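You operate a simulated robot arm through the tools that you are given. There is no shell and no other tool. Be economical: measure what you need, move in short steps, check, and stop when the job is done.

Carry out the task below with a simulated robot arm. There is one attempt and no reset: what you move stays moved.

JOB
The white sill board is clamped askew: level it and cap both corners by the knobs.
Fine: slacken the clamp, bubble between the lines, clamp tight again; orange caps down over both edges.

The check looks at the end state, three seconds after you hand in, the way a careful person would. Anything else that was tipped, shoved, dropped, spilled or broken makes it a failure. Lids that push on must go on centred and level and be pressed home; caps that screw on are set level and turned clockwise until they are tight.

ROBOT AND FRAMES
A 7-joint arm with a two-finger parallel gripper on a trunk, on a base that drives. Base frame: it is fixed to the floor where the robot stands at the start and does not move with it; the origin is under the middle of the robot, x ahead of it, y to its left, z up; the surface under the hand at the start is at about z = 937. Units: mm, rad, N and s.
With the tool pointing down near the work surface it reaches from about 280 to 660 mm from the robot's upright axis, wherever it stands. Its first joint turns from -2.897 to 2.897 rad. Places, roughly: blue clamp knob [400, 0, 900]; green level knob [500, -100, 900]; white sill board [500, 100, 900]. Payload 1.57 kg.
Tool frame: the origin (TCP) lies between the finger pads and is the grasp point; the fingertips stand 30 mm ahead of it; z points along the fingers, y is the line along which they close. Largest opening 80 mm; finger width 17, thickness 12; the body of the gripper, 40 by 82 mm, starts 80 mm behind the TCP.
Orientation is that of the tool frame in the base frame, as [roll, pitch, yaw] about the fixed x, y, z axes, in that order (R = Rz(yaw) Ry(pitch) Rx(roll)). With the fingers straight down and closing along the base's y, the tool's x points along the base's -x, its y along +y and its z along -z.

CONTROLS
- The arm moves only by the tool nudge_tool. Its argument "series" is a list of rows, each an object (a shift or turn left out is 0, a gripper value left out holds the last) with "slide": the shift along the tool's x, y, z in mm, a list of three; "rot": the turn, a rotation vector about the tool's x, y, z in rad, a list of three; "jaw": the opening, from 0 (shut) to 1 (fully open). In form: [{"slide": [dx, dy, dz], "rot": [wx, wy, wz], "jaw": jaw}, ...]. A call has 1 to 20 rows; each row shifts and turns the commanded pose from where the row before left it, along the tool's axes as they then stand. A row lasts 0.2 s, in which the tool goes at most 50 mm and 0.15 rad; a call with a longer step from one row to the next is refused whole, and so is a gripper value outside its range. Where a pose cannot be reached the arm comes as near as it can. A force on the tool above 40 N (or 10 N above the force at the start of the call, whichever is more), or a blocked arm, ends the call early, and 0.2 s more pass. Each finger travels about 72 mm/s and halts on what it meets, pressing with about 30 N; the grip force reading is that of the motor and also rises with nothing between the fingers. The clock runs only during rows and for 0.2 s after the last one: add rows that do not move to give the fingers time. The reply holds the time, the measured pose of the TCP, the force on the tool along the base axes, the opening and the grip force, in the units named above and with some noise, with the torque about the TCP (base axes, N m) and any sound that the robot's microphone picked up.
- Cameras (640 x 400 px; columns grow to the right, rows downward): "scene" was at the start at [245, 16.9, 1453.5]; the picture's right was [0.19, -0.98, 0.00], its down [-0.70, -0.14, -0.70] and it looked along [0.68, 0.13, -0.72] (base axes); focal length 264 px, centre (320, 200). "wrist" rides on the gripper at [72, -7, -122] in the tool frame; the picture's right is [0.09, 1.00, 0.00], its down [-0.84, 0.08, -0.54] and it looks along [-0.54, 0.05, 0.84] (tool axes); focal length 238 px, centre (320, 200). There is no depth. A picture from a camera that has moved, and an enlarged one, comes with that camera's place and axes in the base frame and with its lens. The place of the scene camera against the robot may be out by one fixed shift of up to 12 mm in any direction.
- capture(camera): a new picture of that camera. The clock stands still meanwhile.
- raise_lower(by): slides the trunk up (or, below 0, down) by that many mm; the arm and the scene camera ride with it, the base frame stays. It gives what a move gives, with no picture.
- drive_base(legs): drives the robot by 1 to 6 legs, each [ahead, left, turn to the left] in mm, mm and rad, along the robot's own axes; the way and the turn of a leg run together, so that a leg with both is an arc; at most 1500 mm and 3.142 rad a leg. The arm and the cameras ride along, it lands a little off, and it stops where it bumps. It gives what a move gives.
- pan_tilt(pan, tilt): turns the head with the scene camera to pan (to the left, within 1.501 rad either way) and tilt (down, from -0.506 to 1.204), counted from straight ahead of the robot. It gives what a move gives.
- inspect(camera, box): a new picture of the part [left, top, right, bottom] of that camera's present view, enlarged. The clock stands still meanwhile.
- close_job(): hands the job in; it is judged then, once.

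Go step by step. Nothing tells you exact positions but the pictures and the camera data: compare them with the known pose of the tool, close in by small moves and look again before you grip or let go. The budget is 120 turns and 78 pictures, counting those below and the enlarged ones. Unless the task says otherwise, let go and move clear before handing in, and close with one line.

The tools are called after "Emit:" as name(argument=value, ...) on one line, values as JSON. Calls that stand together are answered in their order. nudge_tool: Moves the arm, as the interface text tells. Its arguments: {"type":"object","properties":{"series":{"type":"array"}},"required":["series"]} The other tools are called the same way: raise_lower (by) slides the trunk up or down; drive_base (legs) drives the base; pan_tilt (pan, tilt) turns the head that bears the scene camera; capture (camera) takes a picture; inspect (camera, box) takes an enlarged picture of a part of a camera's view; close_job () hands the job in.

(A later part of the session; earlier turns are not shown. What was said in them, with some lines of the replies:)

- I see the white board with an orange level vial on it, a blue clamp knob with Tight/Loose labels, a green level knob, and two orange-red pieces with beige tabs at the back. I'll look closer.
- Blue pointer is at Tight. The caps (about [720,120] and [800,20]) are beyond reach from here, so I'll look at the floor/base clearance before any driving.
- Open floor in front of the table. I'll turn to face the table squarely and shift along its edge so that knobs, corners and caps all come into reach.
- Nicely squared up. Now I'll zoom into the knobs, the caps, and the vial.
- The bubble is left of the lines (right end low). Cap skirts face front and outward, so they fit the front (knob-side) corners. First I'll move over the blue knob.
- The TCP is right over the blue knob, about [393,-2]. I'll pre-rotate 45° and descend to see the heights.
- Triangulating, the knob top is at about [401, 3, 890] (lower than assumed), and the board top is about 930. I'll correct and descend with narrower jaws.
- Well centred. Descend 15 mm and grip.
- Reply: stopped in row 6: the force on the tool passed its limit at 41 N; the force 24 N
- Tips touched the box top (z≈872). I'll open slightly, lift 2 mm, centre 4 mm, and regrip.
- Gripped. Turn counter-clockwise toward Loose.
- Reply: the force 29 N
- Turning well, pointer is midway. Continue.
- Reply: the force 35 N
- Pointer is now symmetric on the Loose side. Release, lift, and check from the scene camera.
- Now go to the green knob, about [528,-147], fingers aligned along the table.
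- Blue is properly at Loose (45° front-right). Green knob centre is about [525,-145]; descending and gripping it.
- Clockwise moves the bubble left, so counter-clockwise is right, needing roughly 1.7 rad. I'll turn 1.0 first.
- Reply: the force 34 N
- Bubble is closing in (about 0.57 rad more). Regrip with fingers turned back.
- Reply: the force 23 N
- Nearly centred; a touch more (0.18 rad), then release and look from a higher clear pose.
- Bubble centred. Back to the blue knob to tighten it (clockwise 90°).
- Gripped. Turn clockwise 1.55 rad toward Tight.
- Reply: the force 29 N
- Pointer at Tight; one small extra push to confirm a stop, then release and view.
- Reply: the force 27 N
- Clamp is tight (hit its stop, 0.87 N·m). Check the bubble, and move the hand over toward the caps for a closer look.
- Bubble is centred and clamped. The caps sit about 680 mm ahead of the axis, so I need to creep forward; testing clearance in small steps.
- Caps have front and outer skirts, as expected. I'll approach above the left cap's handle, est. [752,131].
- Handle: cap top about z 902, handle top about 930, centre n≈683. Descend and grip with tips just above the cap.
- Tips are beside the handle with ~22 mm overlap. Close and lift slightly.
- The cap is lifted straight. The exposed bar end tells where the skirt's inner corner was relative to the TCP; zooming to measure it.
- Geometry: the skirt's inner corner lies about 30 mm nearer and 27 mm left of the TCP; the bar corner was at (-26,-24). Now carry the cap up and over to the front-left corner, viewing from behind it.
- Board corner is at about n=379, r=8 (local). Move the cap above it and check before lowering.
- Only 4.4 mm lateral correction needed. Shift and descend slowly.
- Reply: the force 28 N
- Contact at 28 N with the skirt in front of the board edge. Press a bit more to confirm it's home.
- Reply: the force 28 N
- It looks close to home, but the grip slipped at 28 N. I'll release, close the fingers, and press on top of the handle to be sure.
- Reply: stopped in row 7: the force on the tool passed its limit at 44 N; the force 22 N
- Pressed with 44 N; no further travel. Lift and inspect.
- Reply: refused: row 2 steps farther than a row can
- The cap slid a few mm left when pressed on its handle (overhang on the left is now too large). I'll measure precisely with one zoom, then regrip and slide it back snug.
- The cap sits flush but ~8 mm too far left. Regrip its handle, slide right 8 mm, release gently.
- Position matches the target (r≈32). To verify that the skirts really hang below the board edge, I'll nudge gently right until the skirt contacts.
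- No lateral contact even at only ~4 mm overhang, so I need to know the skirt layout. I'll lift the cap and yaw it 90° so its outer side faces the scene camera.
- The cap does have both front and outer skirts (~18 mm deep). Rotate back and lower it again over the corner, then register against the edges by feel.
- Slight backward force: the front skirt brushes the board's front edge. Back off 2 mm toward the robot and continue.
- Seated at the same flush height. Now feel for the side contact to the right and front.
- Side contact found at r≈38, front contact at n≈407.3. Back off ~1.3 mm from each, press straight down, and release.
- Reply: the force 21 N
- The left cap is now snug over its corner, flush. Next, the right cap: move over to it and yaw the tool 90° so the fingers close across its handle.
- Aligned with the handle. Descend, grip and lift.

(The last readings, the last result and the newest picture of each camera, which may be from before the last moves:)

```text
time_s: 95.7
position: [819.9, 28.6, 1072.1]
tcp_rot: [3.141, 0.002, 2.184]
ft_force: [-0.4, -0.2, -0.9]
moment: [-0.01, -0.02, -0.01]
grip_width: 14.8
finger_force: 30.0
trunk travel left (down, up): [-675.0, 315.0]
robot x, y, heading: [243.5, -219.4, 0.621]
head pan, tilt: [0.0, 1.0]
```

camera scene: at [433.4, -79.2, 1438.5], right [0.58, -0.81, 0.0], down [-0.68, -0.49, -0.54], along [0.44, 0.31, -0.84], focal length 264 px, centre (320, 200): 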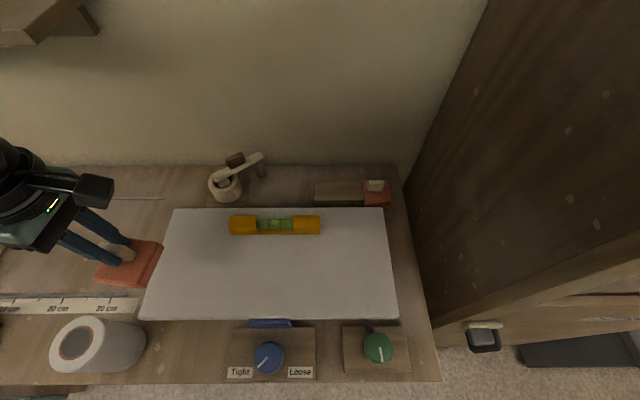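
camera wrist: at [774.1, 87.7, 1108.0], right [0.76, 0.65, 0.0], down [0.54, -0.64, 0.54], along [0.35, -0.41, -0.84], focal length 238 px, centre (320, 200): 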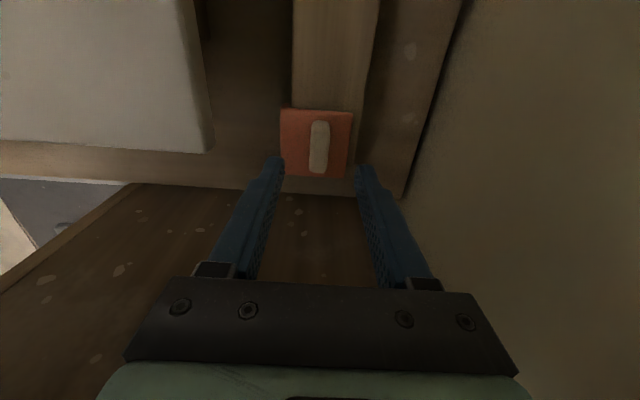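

Cap held. Carry it toward the front-right corner (target n≈406.5, r≈417.5) and stop above it.

Emit:
nudge_tool(series=[{"slide": [5.3, -39.5, 0]}, {"slide": [5.3, -39.5, 0]}, {"slide": [5.3, -39.5, 0]}, {"slide": [5.3, -39.5, 0]}, {"slide": [5.3, -39.5, 0]}, {"slide": [5.3, -39.5, 0]}, {"slide": [5.3, -39.5, 0]}, {"slide": [0, 0, 30]}, {"slide": [0, 0, 25]}, {}])

Emit:
inspect(camera="wrist", box=[200, 60, 440, 220])

Emit:
inspect(camera="scene", box=[340, 240, 460, 340])

```text
time_s: 97.9
position: [573.9, -98.1, 1018.1]
tcp_rot: [3.141, 0.002, 2.185]
ft_force: [-0.4, -0.4, -0.5]
moment: [0.01, -0.02, -0.03]
grip_width: 15.3
finger_force: 30.2
trunk travel left (down, up): [-675.0, 315.0]
robot x, y, heading: [242.6, -223.0, 0.625]
head pan, tilt: [0.0, 1.0]
```

```text
2.50 times, centred on (320, 140) of wrist
camera zoom: at [525.4, -41.8, 1138.9], right [0.76, 0.65, 0.0], down [0.54, -0.64, 0.54], along [0.35, -0.41, -0.84], focal length 596 px, centre (320, 350)
```

zoom: 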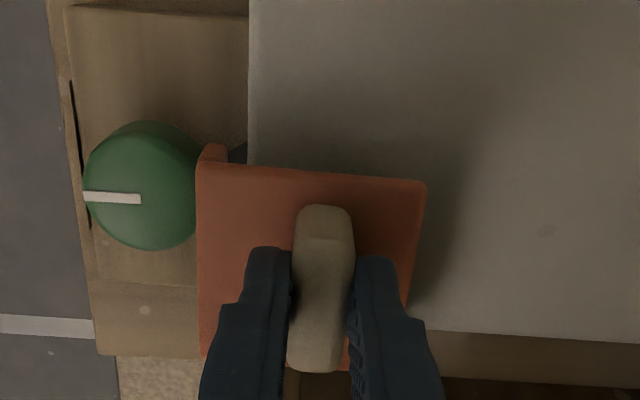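

```text
4.00 times, centred on (400, 290) of scene
camera zoom: at [433.6, -79.2, 1438.4], right [0.58, -0.81, 0.0], down [-0.68, -0.49, -0.54], along [0.44, 0.31, -0.84], focal length 1055 px, centre (0, -160)
```

zoom: 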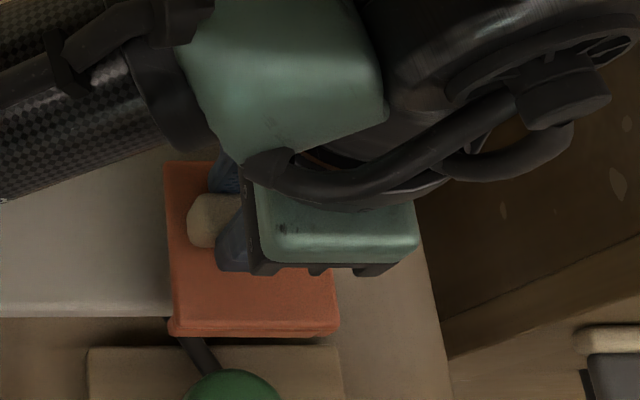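

Correcting: the cap needs to be further outward (to r≈428) for the outer skirt to clear the board edge. Shift, then lower with force feedback.

Emit:
nudge_tool(series=[{"slide": [-13.6, -3.6, 0]}, {"slide": [0, 0, 10]}, {"slide": [0, 0, 8]}, {"slide": [0, 0, 5]}, {}])

Emit:
nudge_tool(series=[{"slide": [0, 0, 2]}, {"slide": [0, 0, 2]}, {}])

```text
time_s: 99.1
position: [577.5, -111.2, 994.9]
tcp_rot: [3.141, 0.003, 2.185]
ft_force: [-0.4, -0.7, 0.0]
moment: [0.01, -0.02, 0.04]
grip_width: 14.7
finger_force: 29.8
trunk travel left (down, up): [-675.0, 315.0]
robot x, y, heading: [240.5, -221.8, 0.62]
head pan, tilt: [0.0, 1.0]
```

```text
time_s: 99.9
position: [578.3, -112.0, 991.8]
tcp_rot: [3.139, 0.002, 2.184]
ft_force: [0.8, 0.8, 7.3]
moment: [0.02, 0.02, 0.0]
grip_width: 14.9
finger_force: 30.2
trunk travel left (down, up): [-675.0, 315.0]
robot x, y, heading: [244.1, -219.9, 0.624]
head pan, tilt: [0.0, 1.0]
```

Contact near the expected flush height (z≈992). Feel for the outer skirt by nudging left.

Emit:
nudge_tool(series=[{"slide": [1, 0, -0.3]}, {"slide": [1, 0, 0]}, {}])

Emit:
nudge_tool(series=[{"slide": [1, 0, 0]}, {"slide": [1, 0, 0]}, {}])

Emit:
nudge_tool(series=[{"slide": [1, 0, 0]}, {"slide": [1, 0, 0]}, {}])

```text
time_s: 100.7
position: [576.9, -109.7, 991.3]
tcp_rot: [-3.141, 0.0, 2.183]
ft_force: [1.2, -1.3, 5.0]
moment: [-0.06, 0.0, 0.0]
grip_width: 14.6
finger_force: 29.4
trunk travel left (down, up): [-675.0, 315.0]
robot x, y, heading: [239.6, -221.0, 0.618]
head pan, tilt: [0.0, 1.0]
```

```text
time_s: 101.5
position: [574.7, -107.9, 990.5]
tcp_rot: [3.141, 0.001, 2.184]
ft_force: [0.4, -0.9, 2.9]
moment: [0.02, -0.04, 0.02]
grip_width: 14.7
finger_force: 30.0
trunk travel left (down, up): [-675.0, 315.0]
robot x, y, heading: [242.4, -218.6, 0.623]
head pan, tilt: [0.0, 1.0]
```

```text
time_s: 102.3
position: [574.5, -107.2, 990.5]
tcp_rot: [3.14, 0.002, 2.184]
ft_force: [2.3, -1.3, 3.9]
moment: [-0.02, -0.05, 0.02]
grip_width: 14.8
finger_force: 30.3
trunk travel left (down, up): [-675.0, 315.0]
robot x, y, heading: [240.0, -223.4, 0.621]
head pan, tilt: [0.0, 1.0]
```

Emit:
nudge_tool(series=[{"slide": [1, 0, 0]}, {"slide": [1, 0, 0]}, {}])

Emit:
nudge_tool(series=[{"slide": [0, 1, 0]}, {"slide": [0, 1, 0]}, {}])

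```text
time_s: 103.1
position: [575.2, -108.2, 990.6]
tcp_rot: [-3.141, 0.003, 2.184]
ft_force: [9.1, -7.2, 3.2]
moment: [-0.33, -0.35, 0.21]
grip_width: 15.0
finger_force: 29.6
trunk travel left (down, up): [-675.0, 315.0]
robot x, y, heading: [246.8, -221.7, 0.623]
head pan, tilt: [0.0, 1.0]
```

```text
time_s: 103.9
position: [574.7, -106.2, 991.0]
tcp_rot: [-3.141, 0.002, 2.181]
ft_force: [2.6, -11.6, -0.4]
moment: [-0.65, -0.18, 0.1]
grip_width: 15.0
finger_force: 30.0
trunk travel left (down, up): [-675.0, 315.0]
robot x, y, heading: [242.9, -222.2, 0.62]
head pan, tilt: [0.0, 1.0]
```

Both skirts engage (side and front contact felt). Back off ~1 mm each, press straight down, release.

Emit:
nudge_tool(series=[{"slide": [-3.2, 0, 0]}, {"slide": [0, -1.8, 0]}, {}])

Emit:
nudge_tool(series=[{"slide": [0, 0, 1]}, {"slide": [0, 0, 0.7]}, {}])

```text
time_s: 104.7
position: [574.4, -106.3, 991.2]
tcp_rot: [-3.141, -0.001, 2.187]
ft_force: [0.0, 1.2, -0.5]
moment: [-0.01, 0.05, 0.01]
grip_width: 15.0
finger_force: 30.1
trunk travel left (down, up): [-675.0, 315.0]
robot x, y, heading: [238.9, -217.4, 0.626]
head pan, tilt: [0.0, 1.0]
```

```text
time_s: 105.5
position: [575.7, -107.5, 990.1]
tcp_rot: [3.139, 0.002, 2.186]
ft_force: [0.5, 1.5, 18.6]
moment: [0.34, 0.19, -0.03]
grip_width: 14.8
finger_force: 30.6
trunk travel left (down, up): [-675.0, 315.0]
robot x, y, heading: [240.9, -223.5, 0.621]
head pan, tilt: [0.0, 1.0]
```

Emit:
nudge_tool(series=[{"slide": [0, 0, -0.5]}, {"jaw": 0.25}, {"jaw": 0.4}, {"jaw": 0.6}, {"slide": [0, 0, -20]}, {"slide": [0, 0, -40]}, {"slide": [0, 0, -40]}, {"slide": [0, 0, -40]}, {"slide": [35, 35, 0]}, {"slide": [35, 35, 0]}, {"slide": [35, 35, 0]}, {"slide": [35, 35, 0]}])

Emit:
inspect(camera="scene", box=[340, 240, 460, 340])

Emit:
capture(camera="scene")

```text
time_s: 108.1
position: [609.1, 87.3, 1128.0]
tcp_rot: [3.141, 0.002, 2.184]
ft_force: [-0.3, -0.2, 0.3]
moment: [-0.02, 0.01, -0.02]
grip_width: 47.7
finger_force: 0.0
trunk travel left (down, up): [-675.0, 315.0]
robot x, y, heading: [243.3, -219.8, 0.62]
head pan, tilt: [0.0, 1.0]
```

```text
4.00 times, centred on (400, 290) of scene
camera zoom: at [433.4, -78.7, 1438.4], right [0.58, -0.81, 0.0], down [-0.68, -0.49, -0.54], along [0.44, 0.31, -0.84], focal length 1055 px, centre (0, -160)
```

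zoom: 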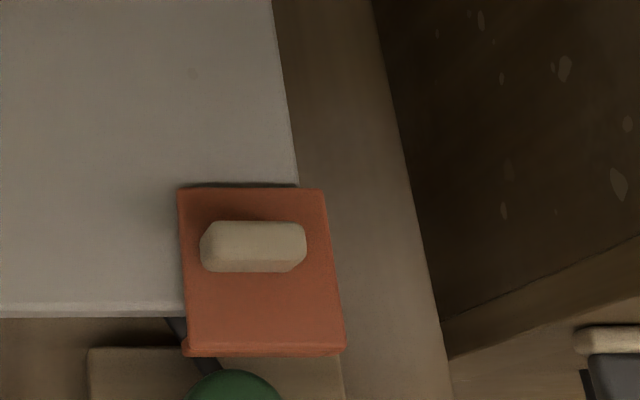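

```text
4 pictures are left
camera scene: at [433.4, -78.7, 1438.4], right [0.58, -0.81, 0.0], down [-0.68, -0.49, -0.54], along [0.44, 0.31, -0.84], focal length 264 px, centre (320, 200)
```

scene: 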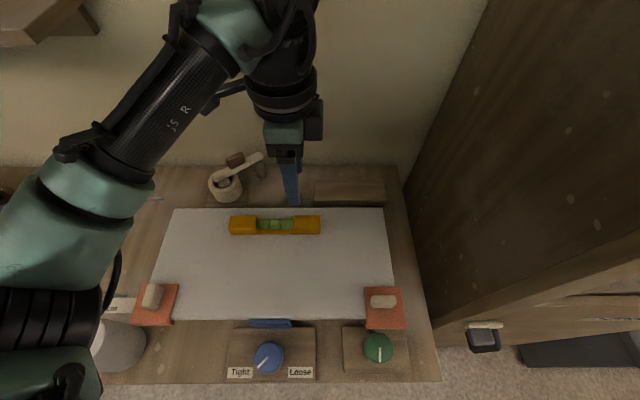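

Left cap looks good. The right cap sits ~4–5 mm too far forward (my front "contact" was likely friction), so regrip it and push it back until the front skirt really touches.

Emit:
nudge_tool(series=[{"slide": [-35, -35, 0]}, {"slide": [-35, -35, 0]}, {"slide": [-35, -35, 0]}, {"slide": [-35, -35, 0]}, {"slide": [0, 0, 40]}, {"slide": [0, 0, 40]}, {"slide": [0, 0, 40]}, {"slide": [0, 0, 17.5]}, {}, {"jaw": 0.4}, {"jaw": 0.2}, {"jaw": 0.05}, {"jaw": 0.05}, {}])

Emit:
nudge_tool(series=[{"slide": [-0.5, 1, -0.3]}, {"slide": [0, 1, 0]}, {}])

Emit:
nudge_tool(series=[{"slide": [0, 1, 0]}, {"slide": [0, 1, 0]}, {}])

```text
time_s: 111.1
position: [576.7, -108.5, 991.1]
tcp_rot: [3.141, 0.001, 2.184]
ft_force: [-0.2, -0.7, -0.1]
moment: [-0.02, 0.04, 0.01]
grip_width: 14.5
finger_force: 30.0
trunk travel left (down, up): [-675.0, 315.0]
robot x, y, heading: [243.1, -217.2, 0.62]
head pan, tilt: [0.0, 1.0]
```

```text
time_s: 111.9
position: [578.0, -107.6, 992.4]
tcp_rot: [-3.141, 0.001, 2.184]
ft_force: [0.3, 0.6, 0.3]
moment: [0.01, 0.04, -0.02]
grip_width: 14.8
finger_force: 29.4
trunk travel left (down, up): [-675.0, 315.0]
robot x, y, heading: [242.5, -224.1, 0.625]
head pan, tilt: [0.0, 1.0]
```

```text
time_s: 112.7
position: [579.8, -105.9, 991.5]
tcp_rot: [3.141, 0.001, 2.184]
ft_force: [-0.3, 0.4, 0.4]
moment: [0.02, 0.01, 0.02]
grip_width: 15.1
finger_force: 30.5
trunk travel left (down, up): [-675.0, 315.0]
robot x, y, heading: [239.1, -218.5, 0.623]
head pan, tilt: [0.0, 1.0]
```

No front contact yet; continue.

Emit:
nudge_tool(series=[{"slide": [0, 1, 0]}, {"slide": [0, 1, 0]}, {}])

Emit:
nudge_tool(series=[{"slide": [0, 1, 0]}, {"slide": [0, 1, 0]}, {}])

```text
time_s: 113.5
position: [580.6, -104.1, 991.9]
tcp_rot: [-3.141, 0.002, 2.184]
ft_force: [0.0, -0.4, -0.5]
moment: [0.01, 0.02, 0.0]
grip_width: 14.7
finger_force: 29.7
trunk travel left (down, up): [-675.0, 315.0]
robot x, y, heading: [241.9, -222.6, 0.622]
head pan, tilt: [0.0, 1.0]
```

```text
time_s: 114.3
position: [582.5, -103.5, 992.1]
tcp_rot: [-3.139, 0.002, 2.187]
ft_force: [0.3, -0.4, -0.3]
moment: [0.05, 0.02, 0.01]
grip_width: 14.8
finger_force: 30.7
trunk travel left (down, up): [-675.0, 315.0]
robot x, y, heading: [239.4, -222.4, 0.618]
head pan, tilt: [0.0, 1.0]
```

Emit:
nudge_tool(series=[{"slide": [0, 1, 0]}, {"slide": [0, 1, 0]}, {}])

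Emit:
inspect(camera="wrist", box=[200, 60, 440, 220])

```text
time_s: 115.1
position: [584.0, -101.9, 991.8]
tcp_rot: [-3.14, 0.001, 2.183]
ft_force: [-5.6, -4.6, -1.8]
moment: [-0.22, 0.22, 0.13]
grip_width: 14.8
finger_force: 30.2
trunk travel left (down, up): [-675.0, 315.0]
robot x, y, heading: [242.0, -219.3, 0.622]
head pan, tilt: [0.0, 1.0]
```

```text
2.50 times, centred on (320, 140) of wrist
camera zoom: at [535.5, -46.6, 1114.2], right [0.76, 0.65, 0.0], down [0.54, -0.64, 0.54], along [0.35, -0.41, -0.84], focal length 596 px, centre (320, 350)
```

zoom: 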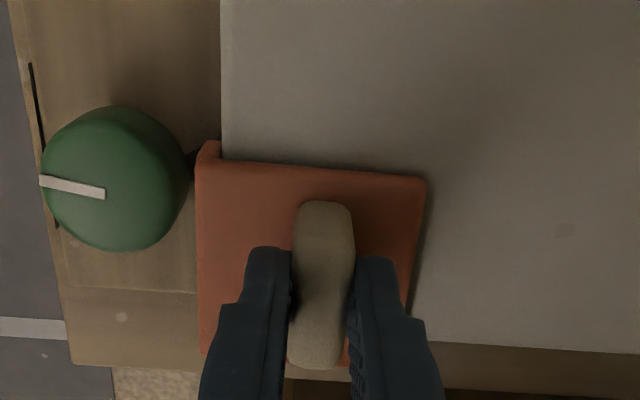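

Real front contact now at n≈415. Back off slightly, press down, release; the left cap likely has a similar ~3–4 mm front gap, which I'll fix next.

Emit:
nudge_tool(series=[{"slide": [0, -1, 0]}, {"slide": [0, 0, 1]}, {"slide": [0, 0, 1]}, {}])

```text
time_s: 116.1
position: [581.6, -103.8, 991.0]
tcp_rot: [3.141, 0.0, 2.186]
ft_force: [-3.0, -2.9, 6.0]
moment: [-0.02, 0.14, 0.12]
grip_width: 14.8
finger_force: 30.0
trunk travel left (down, up): [-675.0, 315.0]
robot x, y, heading: [241.2, -221.4, 0.618]
head pan, tilt: [0.0, 1.0]
```

Emit:
nudge_tool(series=[{"slide": [0, -0.5, 0.8]}, {}])

Emit:
nudge_tool(series=[{"slide": [0, 0, -0.6]}, {"jaw": 0.25}, {"jaw": 0.4}, {"jaw": 0.6}, {"slide": [0, 0, -20]}, {"slide": [0, 0, -40]}, {"slide": [0, 0, -40]}, {"slide": [0, 0, -20]}])

```text
time_s: 116.7
position: [581.8, -102.4, 990.4]
tcp_rot: [3.137, 0.003, 2.185]
ft_force: [0.1, -1.8, 21.0]
moment: [0.02, 0.16, 0.09]
grip_width: 14.8
finger_force: 30.0
trunk travel left (down, up): [-675.0, 315.0]
robot x, y, heading: [242.0, -219.0, 0.625]
head pan, tilt: [0.0, 1.0]
```

```text
time_s: 118.5
position: [582.7, -102.2, 1110.0]
tcp_rot: [3.14, 0.003, 2.185]
ft_force: [-1.4, -0.8, -0.1]
moment: [0.0, 0.0, 0.03]
grip_width: 48.3
finger_force: 0.0
trunk travel left (down, up): [-675.0, 315.0]
robot x, y, heading: [245.0, -219.7, 0.622]
head pan, tilt: [0.0, 1.0]
```

Emit:
nudge_tool(series=[{"rot": [0, 0, -0.1428]}, {"rot": [0, 0, -0.1428]}, {"rot": [0, 0, -0.1428]}, {"rot": [0, 0, -0.1428]}, {"rot": [0, 0, -0.1428]}, {"rot": [0, 0, -0.1428]}, {"rot": [0, 0, -0.1428]}, {"rot": [0, 0, -0.1428]}, {"rot": [0, 0, -0.1428]}, {"rot": [0, 0, -0.1428]}, {"rot": [0, 0, -0.1428]}, {}])

Emit:
nudge_tool(series=[{"slide": [0.8, 42.7, 0]}, {"slide": [0.8, 42.7, 0]}, {"slide": [0.8, 42.7, 0]}, {"slide": [0.8, 42.7, 0]}, {"slide": [0.8, 42.7, 0]}, {"slide": [0.8, 42.7, 0]}, {"slide": [0.8, 42.7, 0]}, {"slide": [0.8, 42.7, 0]}, {"slide": [0.8, 42.7, 0]}, {}])

```text
time_s: 121.1
position: [582.5, -103.0, 1110.7]
tcp_rot: [-3.14, 0.0, -2.525]
ft_force: [-0.4, 0.4, 0.0]
moment: [0.01, -0.02, 0.01]
grip_width: 48.0
finger_force: 0.1
trunk travel left (down, up): [-675.0, 315.0]
robot x, y, heading: [244.8, -216.9, 0.624]
head pan, tilt: [0.0, 1.0]
```

```text
time_s: 123.3
position: [353.8, 207.2, 1111.2]
tcp_rot: [-3.139, 0.0, -2.529]
ft_force: [-1.1, 0.5, -0.3]
moment: [-0.04, 0.05, 0.01]
grip_width: 48.0
finger_force: 0.1
trunk travel left (down, up): [-675.0, 315.0]
robot x, y, heading: [245.2, -218.8, 0.621]
head pan, tilt: [0.0, 1.0]
```

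Emit:
nudge_tool(series=[{"slide": [1.5, 0, 40]}, {"slide": [0, 0, 40]}, {"slide": [0, 0, 36]}, {"slide": [0, 0, 8]}, {}, {"jaw": 0.4}, {"jaw": 0.2}, {"jaw": 0.05}, {"jaw": 0.05}, {}])

Emit:
nudge_tool(series=[{"slide": [-1, 0.5, -0.5]}, {"slide": [-1, 0, 0]}, {}])

Emit:
nudge_tool(series=[{"slide": [-1, 0, 0]}, {"slide": [-1, 0, 0]}, {}])

```text
time_s: 125.5
position: [353.5, 207.1, 987.2]
tcp_rot: [-3.141, 0.001, -2.527]
ft_force: [-2.3, 1.7, -0.2]
moment: [0.15, 0.11, 0.1]
grip_width: 15.0
finger_force: 30.5
trunk travel left (down, up): [-675.0, 315.0]
robot x, y, heading: [240.1, -219.1, 0.622]
head pan, tilt: [0.0, 1.0]
```

```text
time_s: 126.3
position: [353.8, 207.8, 987.4]
tcp_rot: [-3.141, 0.001, -2.526]
ft_force: [-3.4, -0.7, 7.2]
moment: [0.02, 0.2, 0.14]
grip_width: 15.0
finger_force: 30.1
trunk travel left (down, up): [-675.0, 315.0]
robot x, y, heading: [242.4, -217.7, 0.624]
head pan, tilt: [0.0, 1.0]
```

```text
time_s: 127.1
position: [355.4, 207.3, 987.6]
tcp_rot: [-3.14, -0.002, -2.527]
ft_force: [-11.0, -6.7, 10.8]
moment: [-0.18, 0.43, 0.19]
grip_width: 14.7
finger_force: 29.8
trunk travel left (down, up): [-675.0, 315.0]
robot x, y, heading: [244.9, -222.5, 0.625]
head pan, tilt: [0.0, 1.0]
```

Left front contact confirmed (it was nearly snug already). Ease back, press down, release and clear.

Emit:
nudge_tool(series=[{"slide": [2, 0.5, -0.3]}, {}])

Emit:
nudge_tool(series=[{"slide": [0, 0, 0.8]}, {"slide": [0, 0, 0.5]}, {}])

```text
time_s: 127.7
position: [353.8, 207.0, 987.5]
tcp_rot: [3.142, 0.004, -2.529]
ft_force: [-3.1, -3.5, 15.0]
moment: [-0.18, 0.36, 0.17]
grip_width: 14.8
finger_force: 30.5
trunk travel left (down, up): [-675.0, 315.0]
robot x, y, heading: [242.5, -219.4, 0.619]
head pan, tilt: [0.0, 1.0]
```

```text
time_s: 128.5
position: [356.3, 207.7, 986.5]
tcp_rot: [-3.14, 0.005, -2.526]
ft_force: [-2.3, 0.2, 26.6]
moment: [0.03, 0.11, 0.18]
grip_width: 15.1
finger_force: 29.9
trunk travel left (down, up): [-675.0, 315.0]
robot x, y, heading: [247.8, -220.6, 0.624]
head pan, tilt: [0.0, 1.0]
```

Emit:
nudge_tool(series=[{"slide": [0, 0, -0.7]}, {"jaw": 0.25}, {"jaw": 0.4}, {"jaw": 0.6}, {"slide": [0, 0, -20]}, {"slide": [0, 0, -40]}, {"slide": [0, 0, -40]}, {"slide": [0, 0, -40]}, {"slide": [0, 0, -40]}, {"slide": [0, 0, -40]}, {"slide": [-35, 0, -30]}, {"slide": [-35, 0, 0]}])

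Emit:
capture(camera="scene")

Emit:
inspect(camera="scene", box=[110, 200, 430, 380])

```text
time_s: 131.1
position: [410.8, 249.2, 1235.0]
tcp_rot: [-3.14, -0.001, -2.527]
ft_force: [0.6, 0.9, 0.4]
moment: [-0.01, 0.0, 0.01]
grip_width: 48.1
finger_force: 0.0
trunk travel left (down, up): [-675.0, 315.0]
robot x, y, heading: [247.3, -218.8, 0.621]
head pan, tilt: [0.0, 1.0]
```

```text
2 pictures are left
camera scene: at [433.9, -78.9, 1438.3], right [0.58, -0.81, 0.0], down [-0.68, -0.49, -0.54], along [0.44, 0.31, -0.84], focal length 264 px, centre (320, 200)
```

scene: 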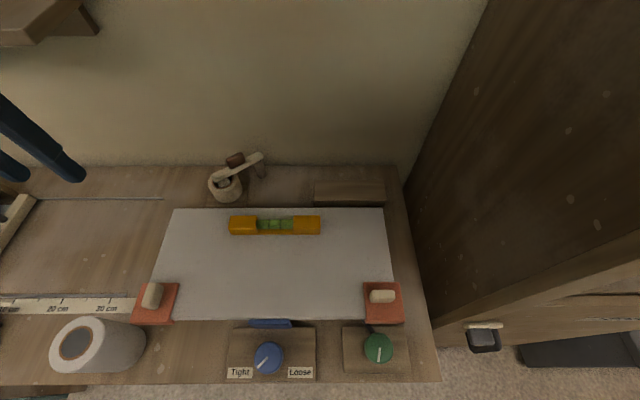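

```text
2.00 times, centred on (270, 290) of scene
camera zoom: at [433.9, -78.9, 1438.3], right [0.58, -0.81, 0.0], down [-0.68, -0.49, -0.54], along [0.44, 0.31, -0.84], focal length 527 px, centre (420, 20)
```

zoom: 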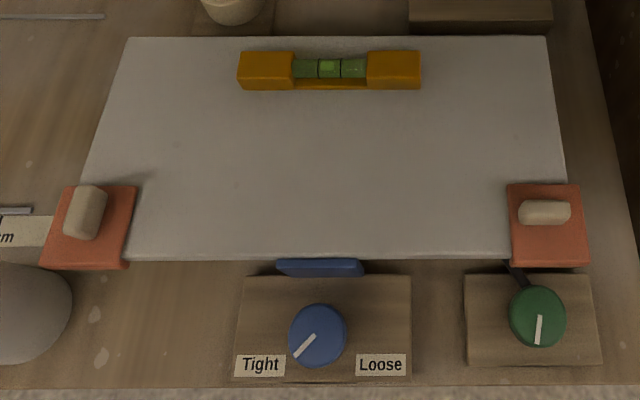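

Both caps sit on the front corners, symmetric. One last look at the bubble.

Emit:
inspect(camera="scene", box=[225, 205, 325, 245])

```text
6.40 times, centred on (275, 225) of scene
camera zoom: at [433.9, -78.9, 1438.3], right [0.58, -0.81, 0.0], down [-0.68, -0.49, -0.54], along [0.44, 0.31, -0.84], focal length 1688 px, centre (608, 40)
```

zoom: 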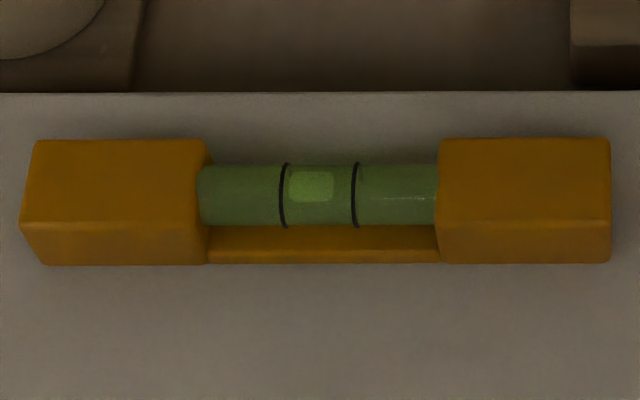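

The bubble lies between the lines, the clamp knob is at Tight, both caps are seated, and the hand is clear. I'm handing in.

Emit:
close_job()

```text
The job is handed in.
```

I levelled and re-clamped the board and put the orange caps on both knob-side corners, with the bubble between the lines, the clamp at Tight and nothing else seen disturbed.
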